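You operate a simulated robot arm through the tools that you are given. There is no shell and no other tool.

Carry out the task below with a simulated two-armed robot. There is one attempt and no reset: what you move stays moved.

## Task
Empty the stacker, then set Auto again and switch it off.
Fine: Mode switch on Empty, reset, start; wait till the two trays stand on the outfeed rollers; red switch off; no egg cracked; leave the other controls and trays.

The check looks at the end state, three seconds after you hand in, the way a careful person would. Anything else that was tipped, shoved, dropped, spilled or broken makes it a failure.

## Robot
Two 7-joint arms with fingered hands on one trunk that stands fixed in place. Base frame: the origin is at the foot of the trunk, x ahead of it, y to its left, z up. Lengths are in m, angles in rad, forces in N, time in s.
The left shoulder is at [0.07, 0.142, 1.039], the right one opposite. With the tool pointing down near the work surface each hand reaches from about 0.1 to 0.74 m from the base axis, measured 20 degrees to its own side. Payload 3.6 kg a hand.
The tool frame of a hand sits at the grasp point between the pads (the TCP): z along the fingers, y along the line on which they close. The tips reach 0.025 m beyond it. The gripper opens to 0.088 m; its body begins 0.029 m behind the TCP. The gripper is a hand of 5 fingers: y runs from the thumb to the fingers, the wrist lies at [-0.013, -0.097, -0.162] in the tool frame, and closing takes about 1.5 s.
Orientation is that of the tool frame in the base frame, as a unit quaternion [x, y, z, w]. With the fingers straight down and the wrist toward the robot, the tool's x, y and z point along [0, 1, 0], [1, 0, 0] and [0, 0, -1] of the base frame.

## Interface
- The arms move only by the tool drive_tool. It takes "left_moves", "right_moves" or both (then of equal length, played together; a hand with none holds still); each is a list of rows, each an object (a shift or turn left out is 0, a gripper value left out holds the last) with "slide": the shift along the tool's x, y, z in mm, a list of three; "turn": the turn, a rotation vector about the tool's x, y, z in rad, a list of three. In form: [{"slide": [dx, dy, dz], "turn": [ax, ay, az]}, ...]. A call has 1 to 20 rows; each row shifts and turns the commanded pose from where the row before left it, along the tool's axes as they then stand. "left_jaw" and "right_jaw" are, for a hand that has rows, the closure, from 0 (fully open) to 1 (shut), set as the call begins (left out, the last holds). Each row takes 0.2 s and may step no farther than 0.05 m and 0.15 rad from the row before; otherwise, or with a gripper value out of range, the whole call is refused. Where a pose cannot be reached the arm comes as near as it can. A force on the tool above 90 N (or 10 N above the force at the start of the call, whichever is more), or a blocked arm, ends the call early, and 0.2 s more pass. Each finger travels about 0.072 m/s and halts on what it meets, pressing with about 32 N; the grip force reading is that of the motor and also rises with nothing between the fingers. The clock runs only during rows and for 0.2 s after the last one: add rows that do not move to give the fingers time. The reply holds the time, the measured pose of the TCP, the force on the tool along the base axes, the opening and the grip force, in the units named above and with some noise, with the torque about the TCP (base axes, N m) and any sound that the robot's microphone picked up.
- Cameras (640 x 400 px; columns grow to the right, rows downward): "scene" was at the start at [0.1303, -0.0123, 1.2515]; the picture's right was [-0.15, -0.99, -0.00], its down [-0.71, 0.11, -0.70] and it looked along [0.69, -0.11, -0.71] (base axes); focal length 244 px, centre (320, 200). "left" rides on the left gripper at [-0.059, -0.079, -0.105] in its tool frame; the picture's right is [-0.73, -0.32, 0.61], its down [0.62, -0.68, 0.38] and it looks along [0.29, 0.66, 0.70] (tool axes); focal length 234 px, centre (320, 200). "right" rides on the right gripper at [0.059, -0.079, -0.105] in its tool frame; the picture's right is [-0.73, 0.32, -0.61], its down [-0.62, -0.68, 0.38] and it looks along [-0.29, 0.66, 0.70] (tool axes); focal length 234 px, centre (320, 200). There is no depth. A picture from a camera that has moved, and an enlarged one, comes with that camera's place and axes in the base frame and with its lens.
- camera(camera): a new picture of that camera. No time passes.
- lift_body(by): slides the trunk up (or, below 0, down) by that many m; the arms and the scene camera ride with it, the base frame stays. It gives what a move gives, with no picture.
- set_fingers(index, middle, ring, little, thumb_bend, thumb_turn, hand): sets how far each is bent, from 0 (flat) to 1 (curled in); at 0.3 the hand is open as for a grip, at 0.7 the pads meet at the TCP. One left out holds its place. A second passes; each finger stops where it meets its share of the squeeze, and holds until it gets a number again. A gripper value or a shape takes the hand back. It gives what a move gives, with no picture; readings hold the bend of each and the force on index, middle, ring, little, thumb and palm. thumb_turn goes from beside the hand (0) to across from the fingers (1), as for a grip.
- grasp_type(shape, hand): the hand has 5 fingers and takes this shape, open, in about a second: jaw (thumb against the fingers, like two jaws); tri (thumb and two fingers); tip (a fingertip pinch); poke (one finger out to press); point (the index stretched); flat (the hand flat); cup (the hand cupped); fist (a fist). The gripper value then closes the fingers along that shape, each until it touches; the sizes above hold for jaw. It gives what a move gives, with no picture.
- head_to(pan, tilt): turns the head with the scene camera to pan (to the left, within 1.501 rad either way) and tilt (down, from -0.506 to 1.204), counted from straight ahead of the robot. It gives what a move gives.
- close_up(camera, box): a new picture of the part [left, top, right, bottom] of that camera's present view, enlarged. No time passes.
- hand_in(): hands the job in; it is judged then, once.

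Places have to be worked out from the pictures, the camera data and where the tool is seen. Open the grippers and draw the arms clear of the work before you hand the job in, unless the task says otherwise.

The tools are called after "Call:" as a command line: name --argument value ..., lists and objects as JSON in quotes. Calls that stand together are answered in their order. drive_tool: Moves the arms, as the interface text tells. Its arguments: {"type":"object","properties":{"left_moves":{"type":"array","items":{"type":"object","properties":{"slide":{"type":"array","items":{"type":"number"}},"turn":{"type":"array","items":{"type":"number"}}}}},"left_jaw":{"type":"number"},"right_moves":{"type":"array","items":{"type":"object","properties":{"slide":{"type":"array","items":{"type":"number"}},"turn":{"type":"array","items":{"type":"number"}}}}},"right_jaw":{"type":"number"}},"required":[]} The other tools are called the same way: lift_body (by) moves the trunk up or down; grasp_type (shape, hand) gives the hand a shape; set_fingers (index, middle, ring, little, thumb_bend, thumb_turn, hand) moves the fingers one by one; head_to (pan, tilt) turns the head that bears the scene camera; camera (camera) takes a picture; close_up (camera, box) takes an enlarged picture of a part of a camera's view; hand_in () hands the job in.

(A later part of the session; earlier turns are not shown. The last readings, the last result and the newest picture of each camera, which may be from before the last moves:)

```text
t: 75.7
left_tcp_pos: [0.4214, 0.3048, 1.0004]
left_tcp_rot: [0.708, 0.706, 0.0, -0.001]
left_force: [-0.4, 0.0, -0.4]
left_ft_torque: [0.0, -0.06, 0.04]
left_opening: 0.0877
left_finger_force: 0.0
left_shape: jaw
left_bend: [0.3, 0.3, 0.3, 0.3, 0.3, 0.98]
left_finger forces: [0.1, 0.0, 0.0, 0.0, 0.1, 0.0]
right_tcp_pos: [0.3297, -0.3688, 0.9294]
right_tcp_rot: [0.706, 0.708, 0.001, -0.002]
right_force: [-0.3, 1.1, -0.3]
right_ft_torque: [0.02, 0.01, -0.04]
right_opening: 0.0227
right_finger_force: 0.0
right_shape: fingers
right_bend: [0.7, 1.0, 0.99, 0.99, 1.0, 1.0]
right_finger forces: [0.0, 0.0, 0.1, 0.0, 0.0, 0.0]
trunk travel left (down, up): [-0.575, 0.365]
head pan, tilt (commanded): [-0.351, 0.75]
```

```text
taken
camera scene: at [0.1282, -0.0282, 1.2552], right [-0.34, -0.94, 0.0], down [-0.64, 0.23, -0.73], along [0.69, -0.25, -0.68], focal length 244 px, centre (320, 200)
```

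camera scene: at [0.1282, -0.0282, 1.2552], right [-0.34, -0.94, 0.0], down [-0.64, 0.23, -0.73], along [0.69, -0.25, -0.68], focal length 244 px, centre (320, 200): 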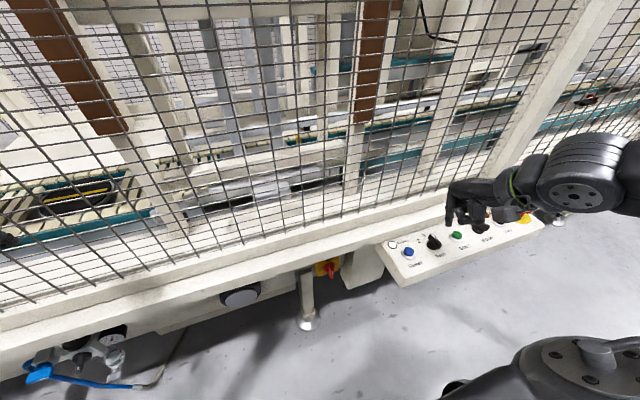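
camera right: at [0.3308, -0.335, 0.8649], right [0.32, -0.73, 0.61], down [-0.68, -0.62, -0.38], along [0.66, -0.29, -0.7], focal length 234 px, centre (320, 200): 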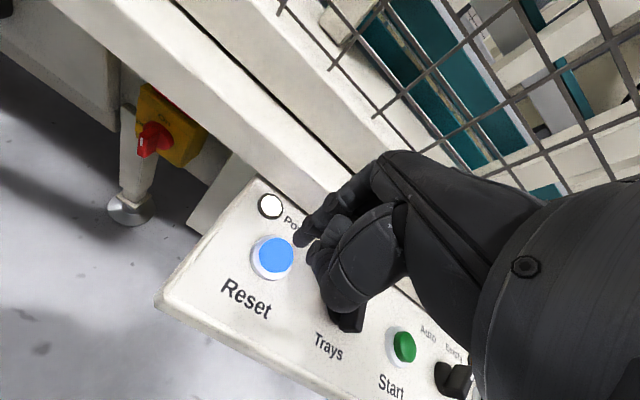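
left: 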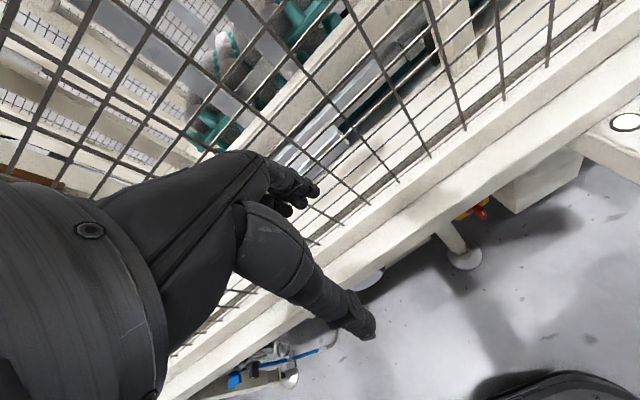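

The right hand must be clear of the panel before lowering the trunk. I move it left and down in front of the rail, left of the panel.

Call:
drive_tool --right_moves '[{"slide": [30, 0, 30]}, {"slide": [35, 0, 30]}, {"slide": [35, 0, 30]}, {"slide": [35, -10, 20]}, {}]'

Call:
camera --camera "scene"

```text
t: 76.9
left_tcp_pos: [0.4189, 0.304, 1.0016]
left_tcp_rot: [0.708, 0.707, 0.0, 0.0]
left_force: [0.6, 0.0, 0.3]
left_ft_torque: [-0.01, 0.02, 0.02]
left_opening: 0.0876
left_finger_force: 0.1
left_shape: jaw
left_bend: [0.3, 0.3, 0.3, 0.3, 0.3, 0.98]
left_finger forces: [0.0, 0.0, 0.0, 0.0, 0.0, 0.1]
right_tcp_pos: [0.3876, -0.2741, 0.8171]
right_tcp_rot: [0.708, 0.707, 0.001, -0.001]
right_force: [0.6, -0.6, -0.8]
right_ft_torque: [0.04, 0.03, -0.01]
right_opening: 0.0223
right_finger_force: 0.0
right_shape: fingers
right_bend: [0.7, 1.0, 0.99, 0.99, 1.0, 1.0]
right_finger forces: [0.1, 0.0, 0.1, 0.1, 0.0, 0.1]
right hand out of reach, approached as far as the arm can: row 1, 2, 3, 4
trunk travel left (down, up): [-0.575, 0.365]
head pan, tilt (commanded): [-0.351, 0.75]
```

```text
taken
camera scene: at [0.1276, -0.0281, 1.2553], right [-0.34, -0.94, 0.0], down [-0.64, 0.23, -0.73], along [0.69, -0.25, -0.68], focal length 244 px, centre (320, 200)
```

scene: 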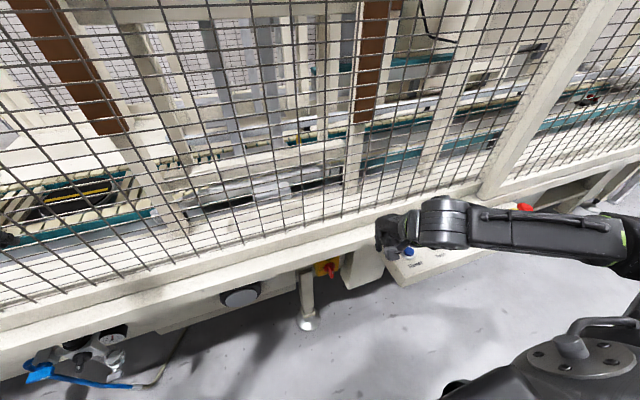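

The right elbow swings out over the panel when the right hand works this low, so the left arm suits the main switch better. I move the right hand up and back to a parking place beside the robot, and draw the left hand back from the rail.

Call:
drive_tool --right_moves '[{"slide": [-30, 0, -30]}, {"slide": [-35, 0, -30]}, {"slide": [-35, 0, -30]}, {"slide": [-40, -10, -20]}, {"slide": [-40, -20, -10]}, {"slide": [-40, -30, 0]}, {"slide": [-40, -40, 0]}, {"slide": [-30, -40, 0]}]' --left_moves '[{"slide": [10, -25, 0]}, {"slide": [10, -25, 0]}, {"slide": [10, -25, 0]}, {"slide": [10, -25, 0]}, {}, {}, {}, {}]'

Call:
head_to --pan -0.2 --tilt 0.75

Call:
camera --camera "scene"

```text
refused: row 7 steps farther than a row can; nothing moved
```

```text
t: 77.6
left_tcp_pos: [0.4198, 0.3039, 1.0018]
left_tcp_rot: [0.707, 0.707, -0.001, -0.001]
left_force: [-0.5, -0.3, 0.0]
left_ft_torque: [-0.01, -0.01, 0.01]
left_opening: 0.0876
left_finger_force: 0.1
left_shape: jaw
left_bend: [0.3, 0.3, 0.3, 0.3, 0.3, 0.98]
left_finger forces: [0.0, 0.1, 0.0, 0.0, 0.0, 0.0]
right_tcp_pos: [0.3881, -0.2728, 0.8178]
right_tcp_rot: [0.707, 0.707, 0.0, -0.001]
right_force: [-0.4, -0.6, 0.2]
right_ft_torque: [0.0, 0.0, -0.02]
right_opening: 0.0225
right_finger_force: 0.1
right_shape: fingers
right_bend: [0.7, 1.0, 0.99, 0.99, 1.0, 1.0]
right_finger forces: [0.0, 0.0, 0.0, 0.0, 0.0, 0.0]
trunk travel left (down, up): [-0.575, 0.365]
head pan, tilt (commanded): [-0.201, 0.75]
```

```text
taken
camera scene: at [0.1317, -0.0163, 1.2552], right [-0.2, -0.98, 0.0], down [-0.67, 0.14, -0.73], along [0.72, -0.15, -0.68], focal length 244 px, centre (320, 200)
```

scene: 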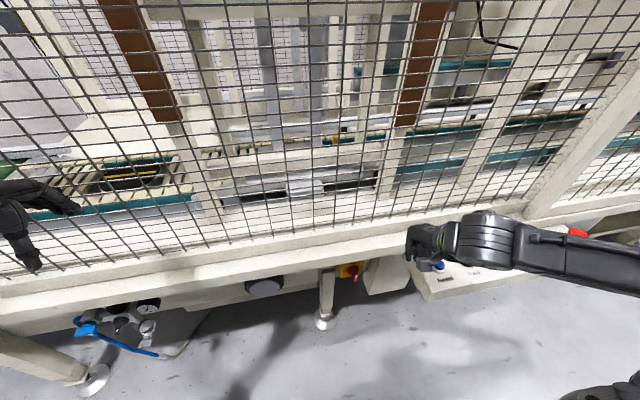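

One row was too long and nothing moved; I resend the parking move with shorter rows.

Call:
drive_tool --right_moves '[{"slide": [-30, 0, -30]}, {"slide": [-30, 0, -35]}, {"slide": [-30, 0, -35]}, {"slide": [-35, -10, -20]}, {"slide": [-35, -20, -10]}, {"slide": [-35, -30, 0]}, {"slide": [-35, -30, 0]}, {"slide": [-30, -35, 0]}, {"slide": [-20, -35, 0]}]' --left_moves '[{"slide": [10, -25, 0]}, {"slide": [10, -25, 0]}, {"slide": [10, -25, 0]}, {"slide": [10, -25, 0]}, {}, {}, {}, {}, {}]'

Call:
camera --camera "scene"

```text
t: 79.6
left_tcp_pos: [0.3715, 0.2793, 0.9812]
left_tcp_rot: [0.708, 0.707, -0.001, 0.0]
left_force: [-0.4, 0.1, -0.4]
left_ft_torque: [-0.02, 0.0, -0.03]
left_opening: 0.088
left_finger_force: 0.1
left_shape: jaw
left_bend: [0.3, 0.3, 0.3, 0.3, 0.3, 0.98]
left_finger forces: [0.0, 0.1, 0.0, 0.0, 0.1, 0.1]
left hand out of reach, approached as far as the arm can: row 1, 2, 3, 4
right_tcp_pos: [0.228, -0.554, 0.9471]
right_tcp_rot: [0.707, 0.707, -0.001, -0.001]
right_force: [-0.4, 0.1, 0.2]
right_ft_torque: [0.01, -0.03, -0.04]
right_opening: 0.0229
right_finger_force: 0.2
right_shape: fingers
right_bend: [0.7, 1.0, 0.99, 0.99, 1.0, 1.0]
right_finger forces: [0.0, 0.0, 0.0, 0.0, 0.0, 0.0]
trunk travel left (down, up): [-0.575, 0.365]
head pan, tilt (commanded): [-0.201, 0.75]
```

```text
taken
camera scene: at [0.1305, -0.0164, 1.2554], right [-0.2, -0.98, 0.0], down [-0.67, 0.14, -0.73], along [0.72, -0.15, -0.68], focal length 244 px, centre (320, 200)
```

scene: 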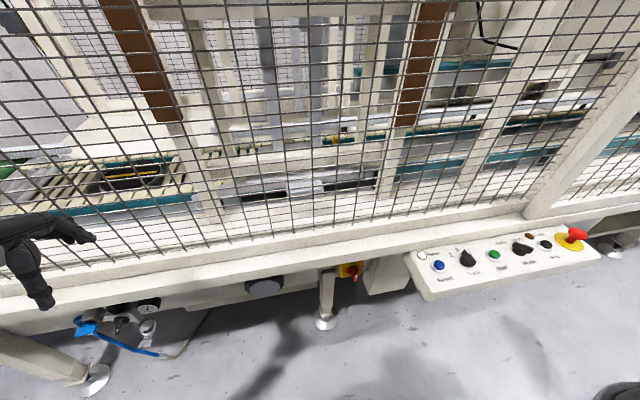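

The right hand is parked clear. I shape the left hand into a poke and pitch it forward so the index will point ahead.

Call:
grasp_type --shape "poke" --hand "left"

Call:
set_fingers --hand "left" --middle 1.0

Call:
drive_tool --left_moves '[{"turn": [-0.14, 0, 0]}, {"turn": [-0.14, 0, 0]}, {"turn": [-0.14, 0, 0]}, {"turn": [-0.14, 0, 0]}, {"turn": [-0.14, 0, 0]}, {"turn": [-0.14, 0, 0]}, {}]'

Call:
head_to --pan 0.3 --tilt 0.6

Call:
camera --camera "scene"

```text
t: 80.5
left_tcp_pos: [0.3747, 0.2788, 0.9805]
left_tcp_rot: [0.708, 0.707, -0.001, 0.0]
left_force: [0.7, 0.3, 0.4]
left_ft_torque: [-0.02, 0.03, 0.0]
left_opening: 0.0
left_finger_force: 0.0
left_shape: poke
left_bend: [0.7, 0.7, 0.99, 0.99, 1.0, 1.0]
left_finger forces: [0.0, 0.0, 0.0, 0.0, 0.0, 0.0]
right_tcp_pos: [0.2279, -0.5514, 0.9469]
right_tcp_rot: [0.707, 0.707, 0.001, -0.001]
right_force: [-1.0, -0.7, -0.2]
right_ft_torque: [0.01, 0.01, 0.01]
right_opening: 0.0227
right_finger_force: 0.0
right_shape: fingers
right_bend: [0.7, 1.0, 0.99, 0.99, 1.0, 1.0]
right_finger forces: [0.1, 0.1, 0.0, 0.0, 0.1, 0.0]
trunk travel left (down, up): [-0.575, 0.365]
head pan, tilt (commanded): [-0.201, 0.75]
```

```text
t: 81.5
left_tcp_pos: [0.3741, 0.278, 0.9808]
left_tcp_rot: [0.708, 0.706, -0.001, 0.0]
left_force: [0.1, -0.4, 0.1]
left_ft_torque: [-0.03, 0.01, 0.05]
left_opening: 0.0227
left_finger_force: 0.1
left_shape: fingers
left_bend: [0.7, 1.0, 0.99, 0.99, 1.0, 1.0]
left_finger forces: [0.0, 0.1, 0.0, 0.0, 0.1, 0.0]
right_tcp_pos: [0.2285, -0.5533, 0.9469]
right_tcp_rot: [0.707, 0.707, 0.001, 0.0]
right_force: [-0.2, 0.4, 0.3]
right_ft_torque: [0.02, 0.01, -0.01]
right_opening: 0.0226
right_finger_force: 0.1
right_shape: fingers
right_bend: [0.7, 1.0, 0.99, 0.99, 1.0, 1.0]
right_finger forces: [0.0, 0.0, 0.0, 0.0, 0.1, 0.0]
trunk travel left (down, up): [-0.575, 0.365]
head pan, tilt (commanded): [-0.201, 0.75]
```

```text
t: 83.1
left_tcp_pos: [0.4547, 0.3318, 1.0164]
left_tcp_rot: [0.646, 0.645, 0.289, 0.288]
left_force: [0.1, -0.2, 0.3]
left_ft_torque: [0.0, 0.01, -0.01]
left_opening: 0.0227
left_finger_force: 0.0
left_shape: fingers
left_bend: [0.7, 1.0, 0.99, 0.99, 1.0, 1.0]
left_finger forces: [0.0, 0.0, 0.1, 0.0, 0.0, 0.1]
left hand out of reach, approached as far as the arm can: row 1, 2, 3, 4, 5, 6
right_tcp_pos: [0.2282, -0.5529, 0.9471]
right_tcp_rot: [0.707, 0.707, 0.001, -0.001]
right_force: [0.2, 0.9, -0.2]
right_ft_torque: [0.04, 0.0, -0.02]
right_opening: 0.0224
right_finger_force: 0.0
right_shape: fingers
right_bend: [0.7, 1.0, 0.99, 0.99, 1.0, 1.0]
right_finger forces: [0.1, 0.0, 0.1, 0.0, 0.0, 0.0]
trunk travel left (down, up): [-0.575, 0.365]
head pan, tilt (commanded): [-0.201, 0.75]
```

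```text
t: 84.0
left_tcp_pos: [0.4548, 0.3305, 1.0165]
left_tcp_rot: [0.646, 0.645, 0.288, 0.288]
left_force: [1.1, -0.4, 0.8]
left_ft_torque: [0.02, 0.01, 0.01]
left_opening: 0.0227
left_finger_force: 0.1
left_shape: fingers
left_bend: [0.7, 1.0, 0.99, 0.99, 1.0, 1.0]
left_finger forces: [0.0, 0.0, 0.0, 0.0, 0.1, 0.0]
right_tcp_pos: [0.228, -0.5535, 0.9465]
right_tcp_rot: [0.707, 0.707, 0.001, -0.001]
right_force: [0.3, -0.4, 0.1]
right_ft_torque: [-0.01, 0.04, 0.02]
right_opening: 0.0227
right_finger_force: 0.0
right_shape: fingers
right_bend: [0.7, 1.0, 0.99, 0.99, 1.0, 1.0]
right_finger forces: [0.0, 0.0, 0.0, 0.0, 0.0, 0.0]
trunk travel left (down, up): [-0.575, 0.365]
head pan, tilt (commanded): [0.3, 0.6]
```

```text
taken
camera scene: at [0.1348, 0.0263, 1.2681], right [0.29, -0.96, 0.0], down [-0.54, -0.17, -0.82], along [0.79, 0.24, -0.57], focal length 244 px, centre (320, 200)
```

scene: 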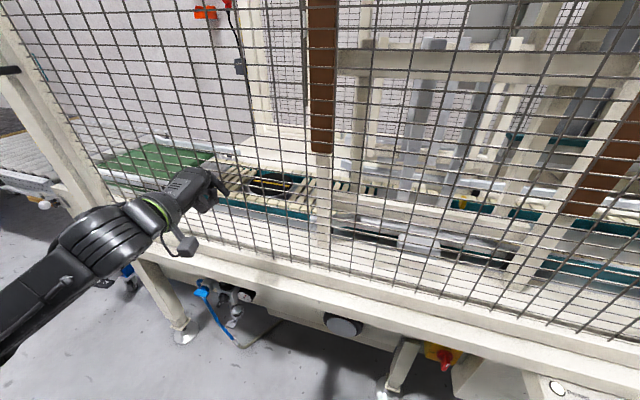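

The left arm drifts forward because it cannot fold that close at shoulder height. I bring the left hand back and down, away from the fence, in front of the rail.

Call:
drive_tool --left_moves '[{"slide": [-8, -35, -3]}, {"slide": [-8, -38, -3]}, {"slide": [-8, -38, 0]}, {"slide": [-8, -38, 0]}, {}]'

Call:
camera --camera "scene"

```text
t: 85.2
left_tcp_pos: [0.4089, 0.3494, 0.8927]
left_tcp_rot: [0.646, 0.646, 0.288, 0.288]
left_force: [0.8, -0.2, 0.6]
left_ft_torque: [-0.01, -0.02, 0.05]
left_opening: 0.0225
left_finger_force: 0.0
left_shape: fingers
left_bend: [0.7, 1.0, 0.99, 0.99, 1.0, 1.0]
left_finger forces: [0.0, 0.1, 0.0, 0.0, 0.0, 0.0]
left hand out of reach, approached as far as the arm can: row 1, 2, 3, 4
right_tcp_pos: [0.229, -0.5532, 0.9462]
right_tcp_rot: [0.707, 0.707, 0.0, 0.0]
right_force: [0.1, -0.1, 0.6]
right_ft_torque: [0.01, 0.01, 0.02]
right_opening: 0.0224
right_finger_force: 0.0
right_shape: fingers
right_bend: [0.7, 1.0, 0.99, 0.99, 1.0, 1.0]
right_finger forces: [0.0, 0.0, 0.0, 0.0, 0.0, 0.0]
trunk travel left (down, up): [-0.575, 0.365]
head pan, tilt (commanded): [0.3, 0.6]
```

```text
taken
camera scene: at [0.1353, 0.0265, 1.2681], right [0.3, -0.96, 0.0], down [-0.54, -0.17, -0.82], along [0.79, 0.24, -0.57], focal length 244 px, centre (320, 200)
```

scene: 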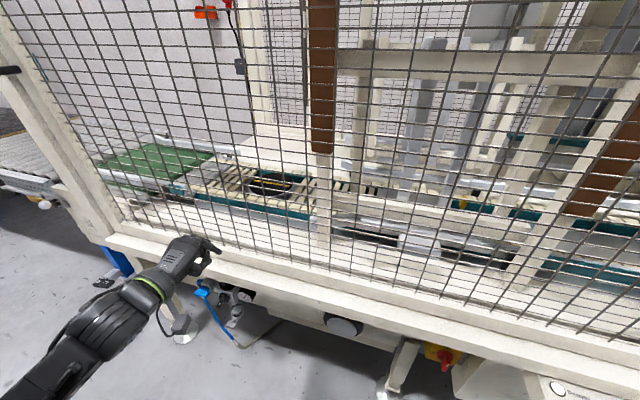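

I now see the limit (wrist must stay ~0.28 m from the shoulder). I lower the left hand to about z 0.72 in front of the rail, then sweep it right toward the switch, well in front of everything.

Call:
drive_tool --left_moves '[{"slide": [0, -40, 20]}, {"slide": [0, -40, 20]}, {"slide": [0, -40, 20]}, {"slide": [0, -40, 20]}, {}]'

Call:
camera --camera "scene"

Call:
camera --camera "left"

```text
t: 86.4
left_tcp_pos: [0.3636, 0.3526, 0.7273]
left_tcp_rot: [0.646, 0.645, 0.289, 0.289]
left_force: [0.5, 0.1, 0.5]
left_ft_torque: [0.01, 0.01, 0.0]
left_opening: 0.0227
left_finger_force: 0.2
left_shape: fingers
left_bend: [0.7, 1.0, 0.99, 0.99, 1.0, 1.0]
left_finger forces: [0.0, 0.1, 0.0, 0.0, 0.0, 0.0]
left hand out of reach, approached as far as the arm can: row 1
right_tcp_pos: [0.2283, -0.5539, 0.9465]
right_tcp_rot: [0.707, 0.707, 0.001, -0.001]
right_force: [-0.2, -0.2, -1.0]
right_ft_torque: [0.0, 0.01, 0.01]
right_opening: 0.0227
right_finger_force: 0.0
right_shape: fingers
right_bend: [0.7, 1.0, 0.99, 0.99, 1.0, 1.0]
right_finger forces: [0.1, 0.1, 0.0, 0.0, 0.0, 0.1]
trunk travel left (down, up): [-0.575, 0.365]
head pan, tilt (commanded): [0.3, 0.6]
```

```text
taken
camera scene: at [0.1341, 0.0261, 1.2682], right [0.3, -0.96, 0.0], down [-0.54, -0.17, -0.83], along [0.79, 0.24, -0.56], focal length 244 px, centre (320, 200)
```

scene: 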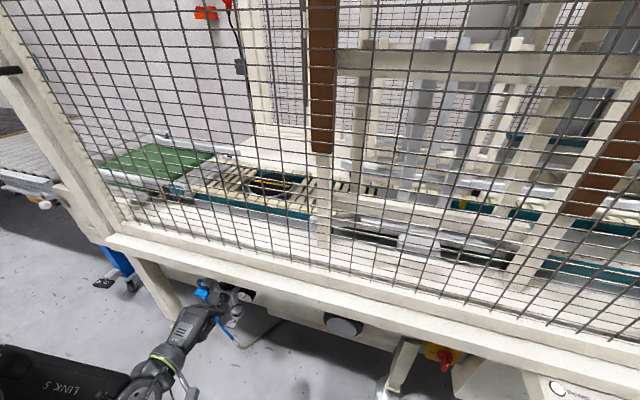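

```text
taken
camera left: at [0.2337, 0.2946, 0.7389], right [0.24, -0.73, -0.65], down [-0.17, 0.62, -0.76], along [0.96, 0.29, 0.03], focal length 234 px, centre (320, 200)
```

left: 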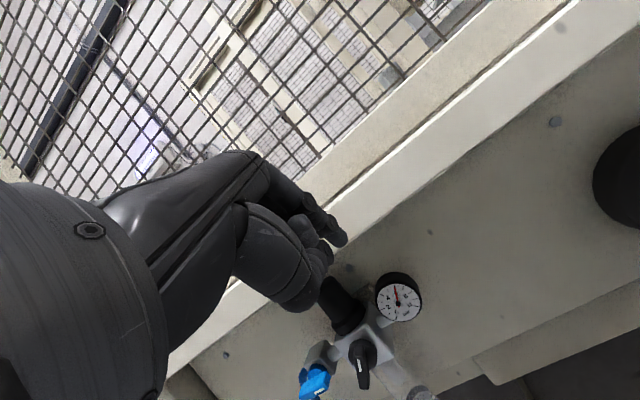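

The left hand is in front of the rail with the valves below it. I sweep it right in steps at this height.

Call:
drive_tool --left_moves '[{"slide": [-45, 0, 0]}, {"slide": [-45, 0, 0]}, {"slide": [-45, 0, 0]}, {"slide": [-45, 0, 0]}, {"slide": [-45, 0, 0]}, {"slide": [-45, 0, 0]}, {}]'

Call:
head_to --pan 0.0 --tilt 0.9

Call:
camera --camera "scene"

Call:
camera --camera "left"

```text
t: 88.0
left_tcp_pos: [0.3625, 0.0843, 0.7289]
left_tcp_rot: [0.645, 0.646, 0.289, 0.288]
left_force: [0.5, 0.8, -0.4]
left_ft_torque: [0.0, -0.02, 0.0]
left_opening: 0.0228
left_finger_force: 0.1
left_shape: fingers
left_bend: [0.7, 1.0, 0.99, 0.99, 1.0, 1.0]
left_finger forces: [0.1, 0.0, 0.1, 0.0, 0.0, 0.0]
right_tcp_pos: [0.2286, -0.5528, 0.9468]
right_tcp_rot: [0.707, 0.707, 0.0, 0.0]
right_force: [-0.5, 0.6, 0.4]
right_ft_torque: [-0.01, 0.02, -0.01]
right_opening: 0.0227
right_finger_force: 0.1
right_shape: fingers
right_bend: [0.7, 1.0, 0.99, 0.99, 1.0, 1.0]
right_finger forces: [0.0, 0.0, 0.0, 0.0, 0.0, 0.0]
trunk travel left (down, up): [-0.575, 0.365]
head pan, tilt (commanded): [0.3, 0.6]
```

```text
t: 88.8
left_tcp_pos: [0.3627, 0.0833, 0.7277]
left_tcp_rot: [0.646, 0.645, 0.289, 0.288]
left_force: [0.1, -0.9, 0.5]
left_ft_torque: [-0.01, -0.02, 0.0]
left_opening: 0.0227
left_finger_force: 0.1
left_shape: fingers
left_bend: [0.7, 1.0, 0.99, 0.99, 1.0, 1.0]
left_finger forces: [0.0, 0.1, 0.1, 0.0, 0.0, 0.1]
right_tcp_pos: [0.2288, -0.5537, 0.9477]
right_tcp_rot: [0.707, 0.707, 0.001, -0.001]
right_force: [0.6, -1.1, 0.6]
right_ft_torque: [0.0, -0.01, 0.01]
right_opening: 0.0226
right_finger_force: 0.0
right_shape: fingers
right_bend: [0.7, 1.0, 0.99, 0.99, 1.0, 1.0]
right_finger forces: [0.0, 0.0, 0.0, 0.1, 0.1, 0.0]
trunk travel left (down, up): [-0.575, 0.365]
head pan, tilt (commanded): [0.0, 0.901]
```

```text
taken
camera scene: at [0.1259, 0.0003, 1.2434], right [0.0, -1.0, 0.0], down [-0.78, 0.0, -0.62], along [0.62, 0.0, -0.78], focal length 244 px, centre (320, 200)
```

scene: 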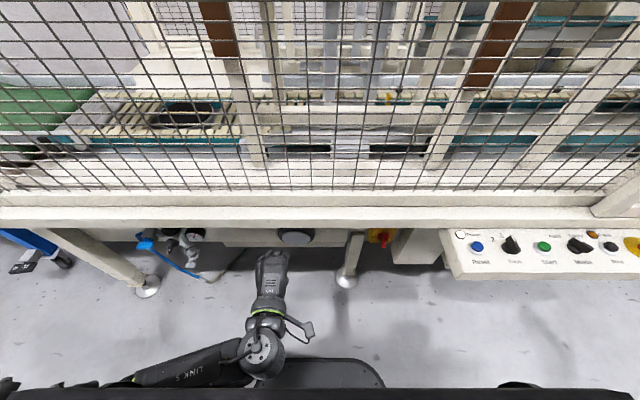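

```text
taken
camera left: at [0.2329, 0.0255, 0.7394], right [0.24, -0.73, -0.65], down [-0.17, 0.62, -0.76], along [0.96, 0.29, 0.02], focal length 234 px, centre (320, 200)
```

left: 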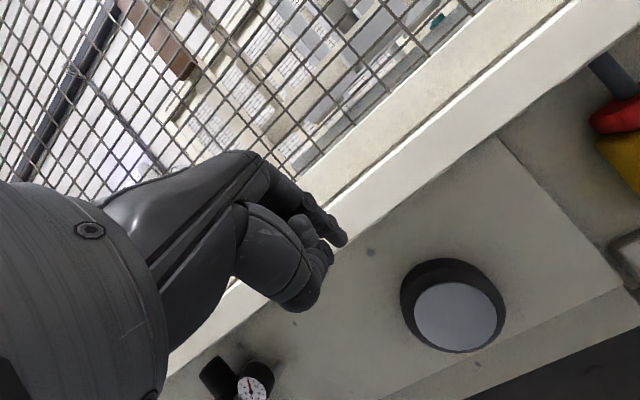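

Everything is clear in front. I lower the trunk by 0.15 m so that the left hand comes to the switch's height, still at x≈0.36.

Call:
lift_body --by -0.15

Call:
head_to --pan -0.45 --tilt 0.85

Call:
camera --camera "scene"

Call:
camera --camera "left"

```text
t: 90.6
left_tcp_pos: [0.3624, 0.0833, 0.5774]
left_tcp_rot: [0.645, 0.646, 0.288, 0.287]
left_force: [0.3, -0.3, -0.2]
left_ft_torque: [0.01, 0.0, 0.0]
left_opening: 0.0224
left_finger_force: 0.0
left_shape: fingers
left_bend: [0.7, 1.0, 0.99, 0.99, 1.0, 1.0]
left_finger forces: [0.0, 0.1, 0.0, 0.0, 0.1, 0.1]
right_tcp_pos: [0.2292, -0.5528, 0.7958]
right_tcp_rot: [0.707, 0.707, 0.001, 0.0]
right_force: [-0.4, -0.9, 0.2]
right_ft_torque: [0.0, -0.01, -0.01]
right_opening: 0.0226
right_finger_force: 0.0
right_shape: fingers
right_bend: [0.7, 1.0, 0.99, 0.99, 1.0, 1.0]
right_finger forces: [0.0, 0.1, 0.0, 0.1, 0.1, 0.0]
trunk travel left (down, up): [-0.425, 0.515]
head pan, tilt (commanded): [0.0, 0.901]
```

```text
t: 91.5
left_tcp_pos: [0.3627, 0.083, 0.5788]
left_tcp_rot: [0.645, 0.646, 0.289, 0.288]
left_force: [-0.6, -0.6, -0.1]
left_ft_torque: [0.0, 0.02, -0.02]
left_opening: 0.0228
left_finger_force: 0.0
left_shape: fingers
left_bend: [0.7, 1.0, 0.99, 0.99, 1.0, 1.0]
left_finger forces: [0.0, 0.0, 0.0, 0.0, 0.0, 0.1]
right_tcp_pos: [0.2291, -0.552, 0.7971]
right_tcp_rot: [0.708, 0.707, 0.001, -0.001]
right_force: [0.0, 0.0, -0.6]
right_ft_torque: [0.01, -0.01, 0.02]
right_opening: 0.0226
right_finger_force: 0.1
right_shape: fingers
right_bend: [0.7, 1.0, 0.99, 0.99, 1.0, 1.0]
right_finger forces: [0.0, 0.0, 0.0, 0.0, 0.1, 0.0]
trunk travel left (down, up): [-0.425, 0.515]
head pan, tilt (commanded): [-0.45, 0.85]
```

```text
taken
camera scene: at [0.1207, -0.0338, 1.0972], right [-0.43, -0.9, 0.0], down [-0.68, 0.33, -0.66], along [0.59, -0.29, -0.75], focal length 244 px, centre (320, 200)
```

scene: 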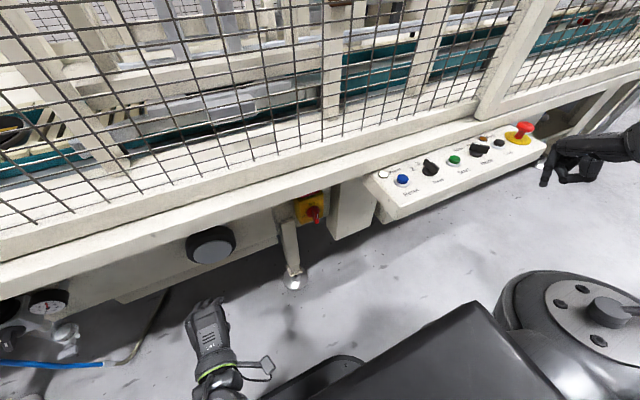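

```text
taken
camera left: at [0.2329, 0.0255, 0.5894], right [0.24, -0.73, -0.65], down [-0.17, 0.62, -0.76], along [0.96, 0.29, 0.02], focal length 234 px, centre (320, 200)
```

left: 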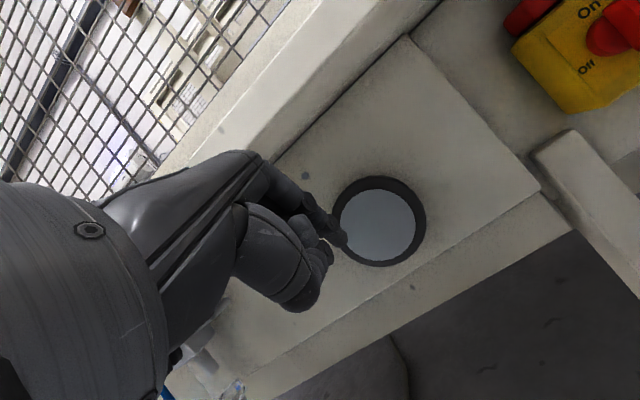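

The switch comes into the left camera's view, with a leg in front-left of it. I sweep a little farther right to see it fully.

Call:
drive_tool --left_moves '[{"slide": [-40, 0, 0]}, {"slide": [-40, 0, 0]}, {}]'

Call:
camera --camera "left"

Call:
close_up --camera "scene" --box '[260, 170, 380, 245]'

```text
t: 92.3
left_tcp_pos: [0.3621, 0.0043, 0.5789]
left_tcp_rot: [0.646, 0.646, 0.288, 0.286]
left_force: [-0.3, 0.1, 0.0]
left_ft_torque: [0.01, -0.02, 0.01]
left_opening: 0.0227
left_finger_force: 0.1
left_shape: fingers
left_bend: [0.7, 1.0, 0.99, 0.99, 1.0, 1.0]
left_finger forces: [0.0, 0.0, 0.0, 0.0, 0.0, 0.0]
right_tcp_pos: [0.2282, -0.5532, 0.7964]
right_tcp_rot: [0.708, 0.706, 0.0, 0.0]
right_force: [-0.5, -0.1, 0.5]
right_ft_torque: [0.02, 0.02, -0.01]
right_opening: 0.0224
right_finger_force: 0.0
right_shape: fingers
right_bend: [0.7, 1.0, 0.99, 0.99, 1.0, 1.0]
right_finger forces: [0.1, 0.0, 0.1, 0.1, 0.1, 0.0]
trunk travel left (down, up): [-0.425, 0.515]
head pan, tilt (commanded): [-0.45, 0.85]
```

```text
taken
camera left: at [0.2324, -0.0539, 0.5892], right [0.24, -0.73, -0.65], down [-0.17, 0.62, -0.76], along [0.96, 0.29, 0.02], focal length 234 px, centre (320, 200)
```

left: 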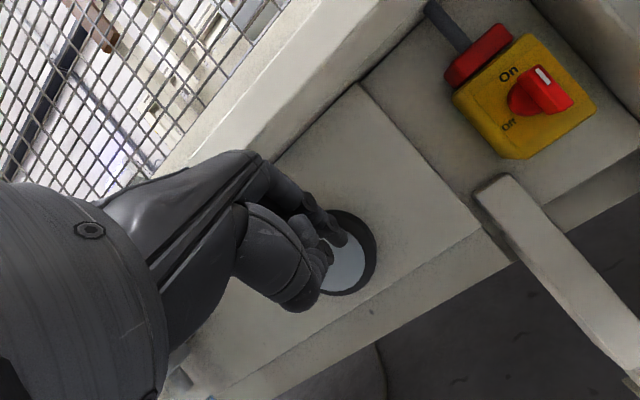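

```text
5.33 times, centred on (320, 208) of scene
camera zoom: at [0.1207, -0.0336, 1.0973], right [-0.44, -0.9, 0.0], down [-0.68, 0.33, -0.66], along [0.59, -0.29, -0.75], focal length 1299 px, centre (320, 160)
```

zoom: 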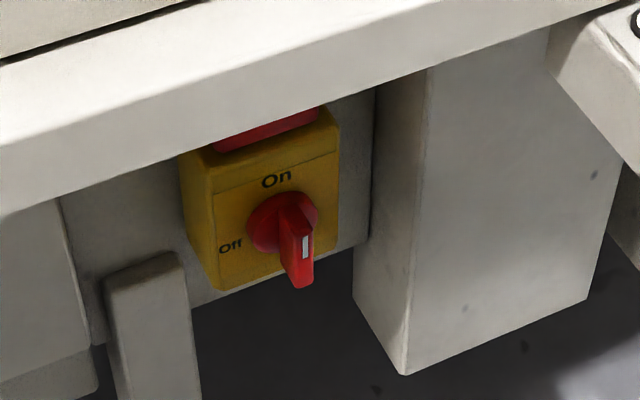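

I zoom in on the main switch from the left hand's camera to triangulate it.

Call:
close_up --camera "left" --box '[420, 10, 620, 170]'

Call:
close_up --camera "scene" --box '[290, 185, 338, 230]'

```text
2.50 times, centred on (520, 90) of left
camera zoom: at [0.2324, -0.0539, 0.5892], right [0.24, -0.73, -0.65], down [-0.17, 0.62, -0.76], along [0.96, 0.29, 0.02], focal length 585 px, centre (-180, 475)
```

zoom: 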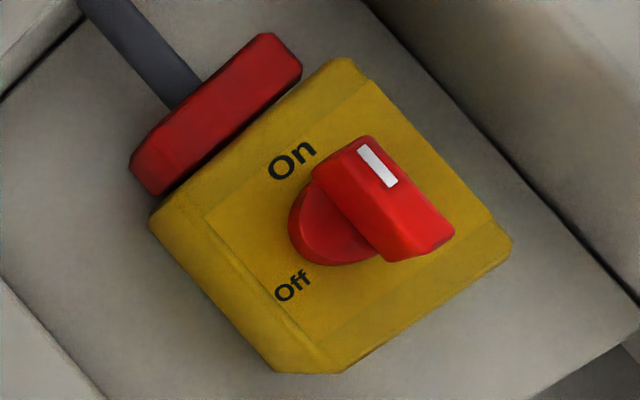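

```text
8.89 times, centred on (314, 208) of scene
camera zoom: at [0.1207, -0.0336, 1.0973], right [-0.44, -0.9, 0.0], down [-0.68, 0.33, -0.66], along [0.59, -0.29, -0.75], focal length 2166 px, centre (373, 133)
```

zoom: 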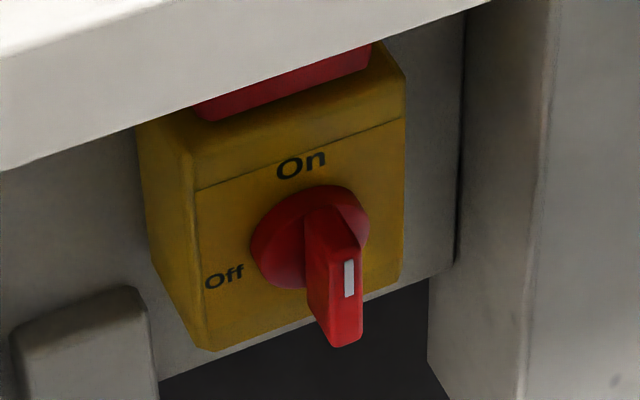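

Triangulation: switch axis at about y −0.209, z 0.536; handle front at x≈0.505, plate at x≈0.538, handle from z≈0.512 to 0.557; rail underside is at z≈0.685 and the white box only begins at y≈−0.271. I bring the left fingertip to a standoff in front-right of the handle's top.

Call:
drive_tool --left_moves '[{"slide": [-32, 7, 4]}, {"slide": [-32, 7, 4]}, {"slide": [-32, 7, 4]}, {"slide": [-32, 7, 4]}, {"slide": [-32, 7, 4]}, {"slide": [-32, 7, 4]}, {"slide": [-30, 7, 4]}, {}]'

Call:
camera --camera "scene"

Call:
camera --camera "left"

Call:
close_up --camera "scene" --box '[270, 160, 366, 220]'

```text
t: 93.7
left_tcp_pos: [0.402, -0.1216, 0.5184]
left_tcp_rot: [0.675, 0.613, 0.345, 0.221]
left_force: [-0.1, 0.1, -0.5]
left_ft_torque: [0.05, 0.0, -0.02]
left_opening: 0.0225
left_finger_force: 0.0
left_shape: fingers
left_bend: [0.7, 1.0, 0.99, 0.99, 1.0, 1.0]
left_finger forces: [0.0, 0.1, 0.1, 0.0, 0.0, 0.0]
right_tcp_pos: [0.228, -0.5531, 0.7969]
right_tcp_rot: [0.707, 0.707, 0.0, 0.0]
right_force: [-0.6, -0.3, 0.1]
right_ft_torque: [0.0, 0.01, -0.01]
right_opening: 0.0227
right_finger_force: 0.1
right_shape: fingers
right_bend: [0.7, 1.0, 0.99, 0.99, 1.0, 1.0]
right_finger forces: [0.0, 0.0, 0.0, 0.0, 0.1, 0.0]
trunk travel left (down, up): [-0.425, 0.515]
head pan, tilt (commanded): [-0.45, 0.85]
stopped in row 7 (left hand): the arm was blocked; the commanded pose is now the measured one
```

```text
taken
camera scene: at [0.1206, -0.0338, 1.0973], right [-0.44, -0.9, 0.0], down [-0.68, 0.33, -0.66], along [0.59, -0.29, -0.75], focal length 244 px, centre (320, 200)
```

scene: 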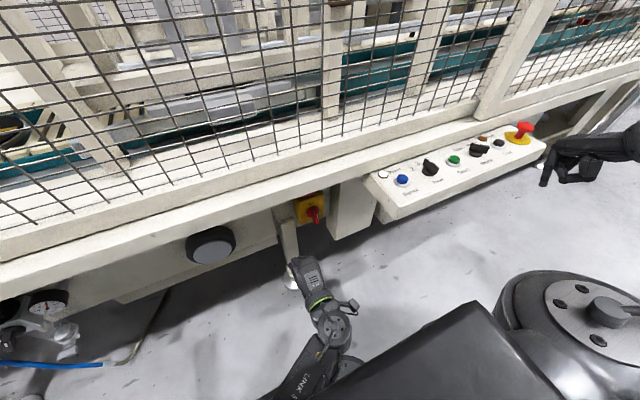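

```text
taken
camera left: at [0.271, -0.179, 0.5192], right [0.22, -0.59, -0.78], down [-0.17, 0.76, -0.62], along [0.96, 0.27, 0.07], focal length 234 px, centre (320, 200)
```

left: 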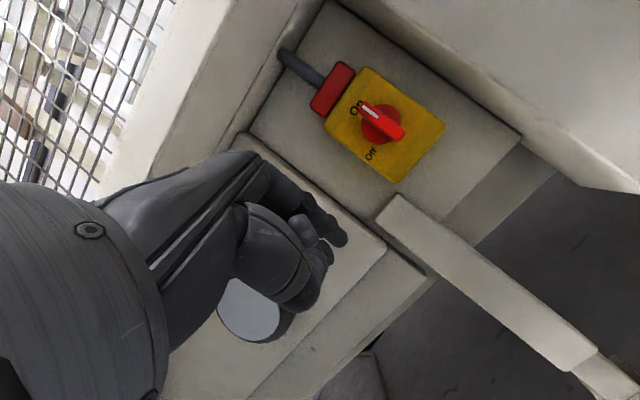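

```text
6.67 times, centred on (318, 190) of scene
camera zoom: at [0.1206, -0.0338, 1.0973], right [-0.44, -0.9, 0.0], down [-0.68, 0.33, -0.66], along [0.59, -0.29, -0.75], focal length 1624 px, centre (333, 267)
```

zoom: 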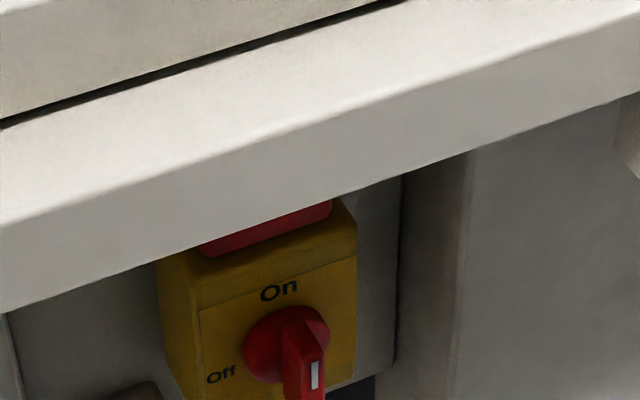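

The left arm was blocked reaching across (most likely against the robot's own trunk), so the left arm is unsuited. I retreat it to the left along the same path and will use the right arm with a forward-pointing finger instead.

Call:
drive_tool --left_moves '[{"slide": [25, -4, -3]}, {"slide": [32, -4, -4]}, {"slide": [32, -4, -4]}, {"slide": [32, 0, 0]}, {}]'

Call:
camera --camera "scene"

```text
t: 94.9
left_tcp_pos: [0.3867, -0.0019, 0.5421]
left_tcp_rot: [0.675, 0.613, 0.344, 0.222]
left_force: [-1.3, -1.4, -0.1]
left_ft_torque: [-0.02, 0.01, 0.03]
left_opening: 0.0226
left_finger_force: 0.1
left_shape: fingers
left_bend: [0.7, 1.0, 0.99, 0.99, 1.0, 1.0]
left_finger forces: [0.1, 0.0, 0.0, 0.1, 0.1, 0.0]
right_tcp_pos: [0.2276, -0.5529, 0.7963]
right_tcp_rot: [0.707, 0.707, 0.0, -0.001]
right_force: [0.9, -0.2, 0.4]
right_ft_torque: [-0.01, -0.01, 0.0]
right_opening: 0.0224
right_finger_force: 0.0
right_shape: fingers
right_bend: [0.7, 1.0, 0.99, 0.99, 1.0, 1.0]
right_finger forces: [0.0, 0.0, 0.0, 0.0, 0.0, 0.0]
trunk travel left (down, up): [-0.425, 0.515]
head pan, tilt (commanded): [-0.45, 0.85]
```

```text
taken
camera scene: at [0.1207, -0.034, 1.0972], right [-0.44, -0.9, 0.0], down [-0.68, 0.33, -0.66], along [0.59, -0.29, -0.75], focal length 244 px, centre (320, 200)
```

scene: 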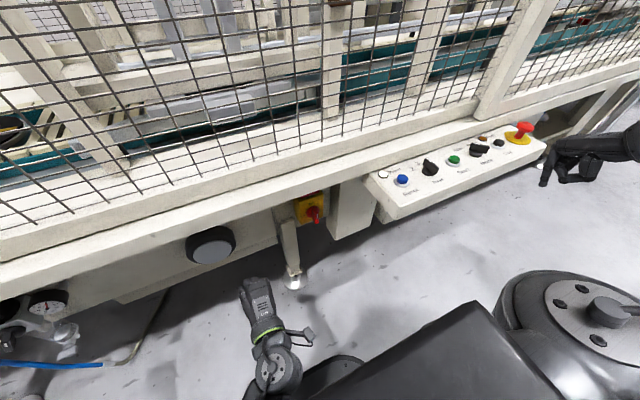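

The left arm is free again. I park it farther left, then pitch the right hand forward at its parking place, well in front of the panel.

Call:
drive_tool --left_moves '[{"slide": [37, -8, 3]}, {"slide": [37, -8, 3]}, {"slide": [37, -8, 3]}, {"slide": [37, -8, 3]}, {}, {}, {}, {}, {}, {}, {}]' --right_moves '[{"turn": [-0.136, 0, 0]}, {"turn": [-0.136, 0, 0]}, {"turn": [-0.136, 0, 0]}, {"turn": [-0.136, 0, 0]}, {"turn": [-0.136, 0, 0]}, {"turn": [-0.136, 0, 0]}, {"turn": [-0.136, 0, 0]}, {"turn": [-0.136, 0, 0]}, {"turn": [-0.136, 0, 0]}, {"turn": [-0.136, 0, 0]}, {}]'

Call:
camera --camera "scene"

Call:
camera --camera "right"

```text
t: 97.3
left_tcp_pos: [0.3748, 0.1499, 0.5389]
left_tcp_rot: [0.675, 0.614, 0.344, 0.221]
left_force: [0.3, 0.6, 0.5]
left_ft_torque: [0.01, 0.0, 0.0]
left_opening: 0.0225
left_finger_force: 0.1
left_shape: fingers
left_bend: [0.7, 1.0, 0.99, 0.99, 1.0, 1.0]
left_finger forces: [0.0, 0.0, 0.0, 0.0, 0.1, 0.0]
right_tcp_pos: [0.2224, -0.6209, 0.8919]
right_tcp_rot: [0.55, 0.55, 0.445, 0.444]
right_force: [-0.2, -0.1, 0.5]
right_ft_torque: [-0.01, -0.02, -0.03]
right_opening: 0.0224
right_finger_force: 0.0
right_shape: fingers
right_bend: [0.7, 1.0, 0.99, 0.99, 1.0, 1.0]
right_finger forces: [0.0, 0.1, 0.0, 0.0, 0.1, 0.0]
right hand out of reach, approached as far as the arm can: row 4, 5, 6, 7, 8, 9, 10
trunk travel left (down, up): [-0.425, 0.515]
head pan, tilt (commanded): [-0.45, 0.85]
```

```text
taken
camera scene: at [0.1207, -0.0338, 1.0972], right [-0.44, -0.9, 0.0], down [-0.68, 0.33, -0.66], along [0.59, -0.29, -0.75], focal length 244 px, centre (320, 200)
```

scene: 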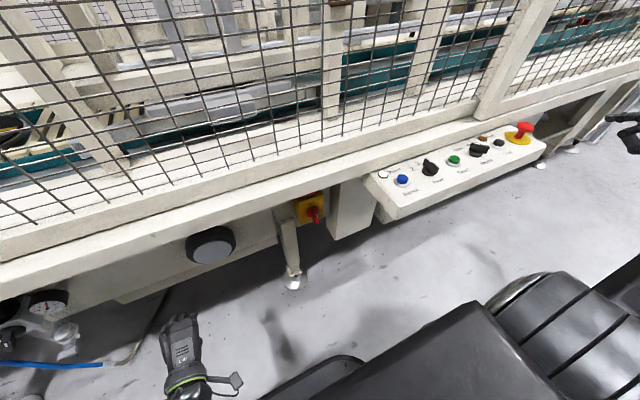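

```text
taken
camera right: at [0.1035, -0.563, 0.8355], right [-0.52, -0.73, 0.44], down [0.23, -0.62, -0.75], along [0.82, -0.29, 0.5], focal length 234 px, centre (320, 200)
```

right: 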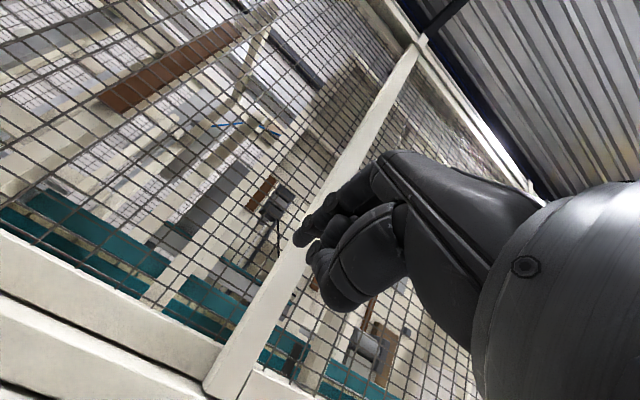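

The right hand is pitched ~78° forward. I now lower it in front of the panel to the switch's height.

Call:
drive_tool --right_moves '[{"slide": [0, -40, 8.5]}, {"slide": [0, -40, 8.5]}, {"slide": [0, -40, 8.5]}, {"slide": [0, -40, 8.5]}, {"slide": [5, -40, 8.5]}, {"slide": [10, -40, 8.5]}, {"slide": [10, -40, 8.5]}, {"slide": [10, -35, 7.5]}, {}]'

Call:
head_to --pan -0.7 --tilt 0.95

Call:
camera --camera "scene"

Call:
camera --camera "right"

```text
t: 99.3
left_tcp_pos: [0.3755, 0.1482, 0.5382]
left_tcp_rot: [0.675, 0.614, 0.345, 0.221]
left_force: [0.0, -0.4, -0.5]
left_ft_torque: [-0.02, -0.03, -0.02]
left_opening: 0.0224
left_finger_force: 0.0
left_shape: fingers
left_bend: [0.7, 1.0, 0.99, 0.99, 1.0, 1.0]
left_finger forces: [0.1, 0.0, 0.0, 0.0, 0.1, 0.0]
right_tcp_pos: [0.2328, -0.643, 0.6031]
right_tcp_rot: [0.55, 0.551, 0.445, 0.443]
right_force: [0.1, -0.5, 0.2]
right_ft_torque: [-0.01, -0.02, -0.01]
right_opening: 0.0226
right_finger_force: 0.0
right_shape: fingers
right_bend: [0.7, 1.0, 0.99, 0.99, 1.0, 1.0]
right_finger forces: [0.1, 0.0, 0.0, 0.0, 0.0, 0.0]
right hand out of reach, approached as far as the arm can: row 1, 2, 3, 4, 8
trunk travel left (down, up): [-0.425, 0.515]
head pan, tilt (commanded): [-0.45, 0.85]
```

```text
t: 100.1
left_tcp_pos: [0.3749, 0.1507, 0.5375]
left_tcp_rot: [0.675, 0.614, 0.344, 0.222]
left_force: [-0.1, 0.3, -0.1]
left_ft_torque: [-0.02, -0.02, -0.03]
left_opening: 0.0227
left_finger_force: 0.0
left_shape: fingers
left_bend: [0.7, 1.0, 0.99, 0.99, 1.0, 1.0]
left_finger forces: [0.0, 0.0, 0.1, 0.0, 0.1, 0.0]
right_tcp_pos: [0.2326, -0.6405, 0.6048]
right_tcp_rot: [0.55, 0.55, 0.445, 0.444]
right_force: [0.7, -0.5, -0.4]
right_ft_torque: [-0.02, 0.0, 0.01]
right_opening: 0.0226
right_finger_force: 0.1
right_shape: fingers
right_bend: [0.7, 1.0, 0.99, 0.99, 1.0, 1.0]
right_finger forces: [0.0, 0.0, 0.0, 0.1, 0.0, 0.0]
trunk travel left (down, up): [-0.425, 0.515]
head pan, tilt (commanded): [-0.7, 0.949]
```

```text
taken
camera scene: at [0.106, -0.0466, 1.0897], right [-0.64, -0.77, 0.0], down [-0.62, 0.52, -0.58], along [0.45, -0.37, -0.81], focal length 244 px, centre (320, 200)
```

scene: 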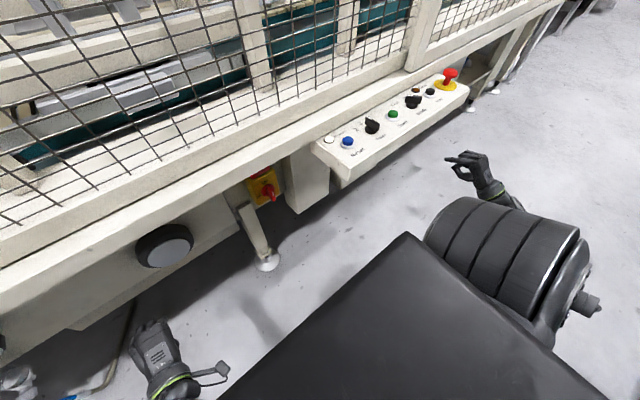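

```text
taken
camera right: at [0.1153, -0.5833, 0.5481], right [-0.53, -0.73, 0.44], down [0.23, -0.62, -0.75], along [0.82, -0.29, 0.5], focal length 234 px, centre (320, 200)
```

right: 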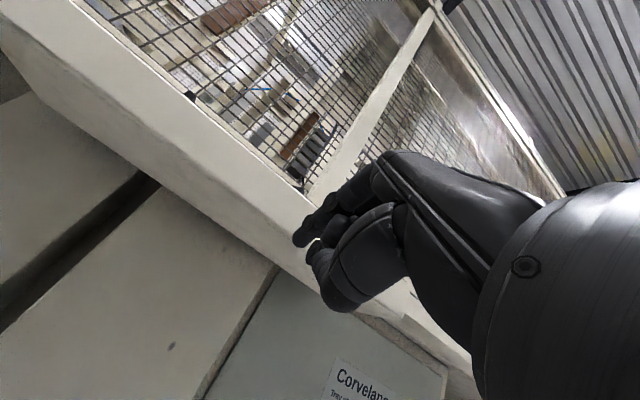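

The hand is in front of the panel, below its top, clear of it. I sweep it left toward the switch in steps.

Call:
drive_tool --right_moves '[{"slide": [40, 0, 0]}, {"slide": [40, 0, 0]}, {"slide": [40, 0, 0]}, {"slide": [40, 0, 0]}, {"slide": [40, 0, 0]}, {}]'

Call:
camera --camera "scene"

Call:
camera --camera "right"

```text
t: 101.5
left_tcp_pos: [0.3755, 0.1491, 0.539]
left_tcp_rot: [0.675, 0.614, 0.344, 0.222]
left_force: [-0.6, -0.6, -0.7]
left_ft_torque: [0.02, -0.01, 0.01]
left_opening: 0.0226
left_finger_force: 0.1
left_shape: fingers
left_bend: [0.7, 1.0, 0.99, 0.99, 1.0, 1.0]
left_finger forces: [0.0, 0.0, 0.0, 0.1, 0.1, 0.0]
right_tcp_pos: [0.2755, -0.6247, 0.5668]
right_tcp_rot: [0.55, 0.551, 0.444, 0.443]
right_force: [0.1, 0.8, -0.5]
right_ft_torque: [-0.01, -0.05, 0.02]
right_opening: 0.0225
right_finger_force: 0.0
right_shape: fingers
right_bend: [0.7, 1.0, 0.99, 0.99, 1.0, 1.0]
right_finger forces: [0.1, 0.0, 0.0, 0.0, 0.0, 0.1]
right hand out of reach, approached as far as the arm can: row 1, 2, 3, 4, 5
trunk travel left (down, up): [-0.425, 0.515]
head pan, tilt (commanded): [-0.7, 0.949]
```

```text
taken
camera scene: at [0.1059, -0.0466, 1.0897], right [-0.64, -0.76, 0.0], down [-0.62, 0.52, -0.58], along [0.45, -0.38, -0.81], focal length 244 px, centre (320, 200)
```

scene: 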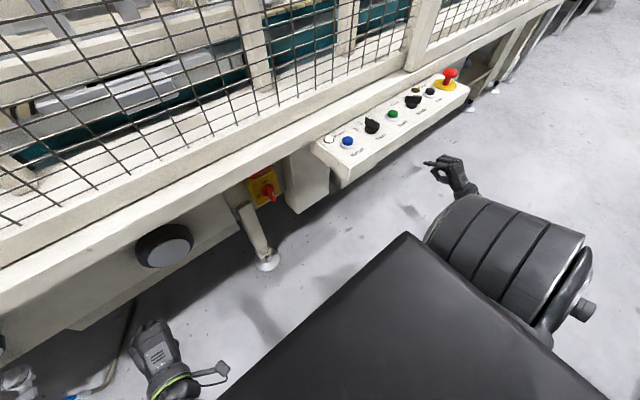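

```text
taken
camera right: at [0.1569, -0.5647, 0.512], right [-0.52, -0.73, 0.44], down [0.23, -0.62, -0.75], along [0.82, -0.29, 0.49], focal length 234 px, centre (320, 200)
```

right: 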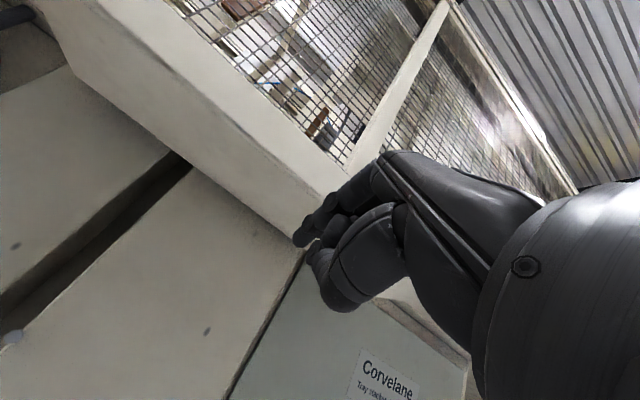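

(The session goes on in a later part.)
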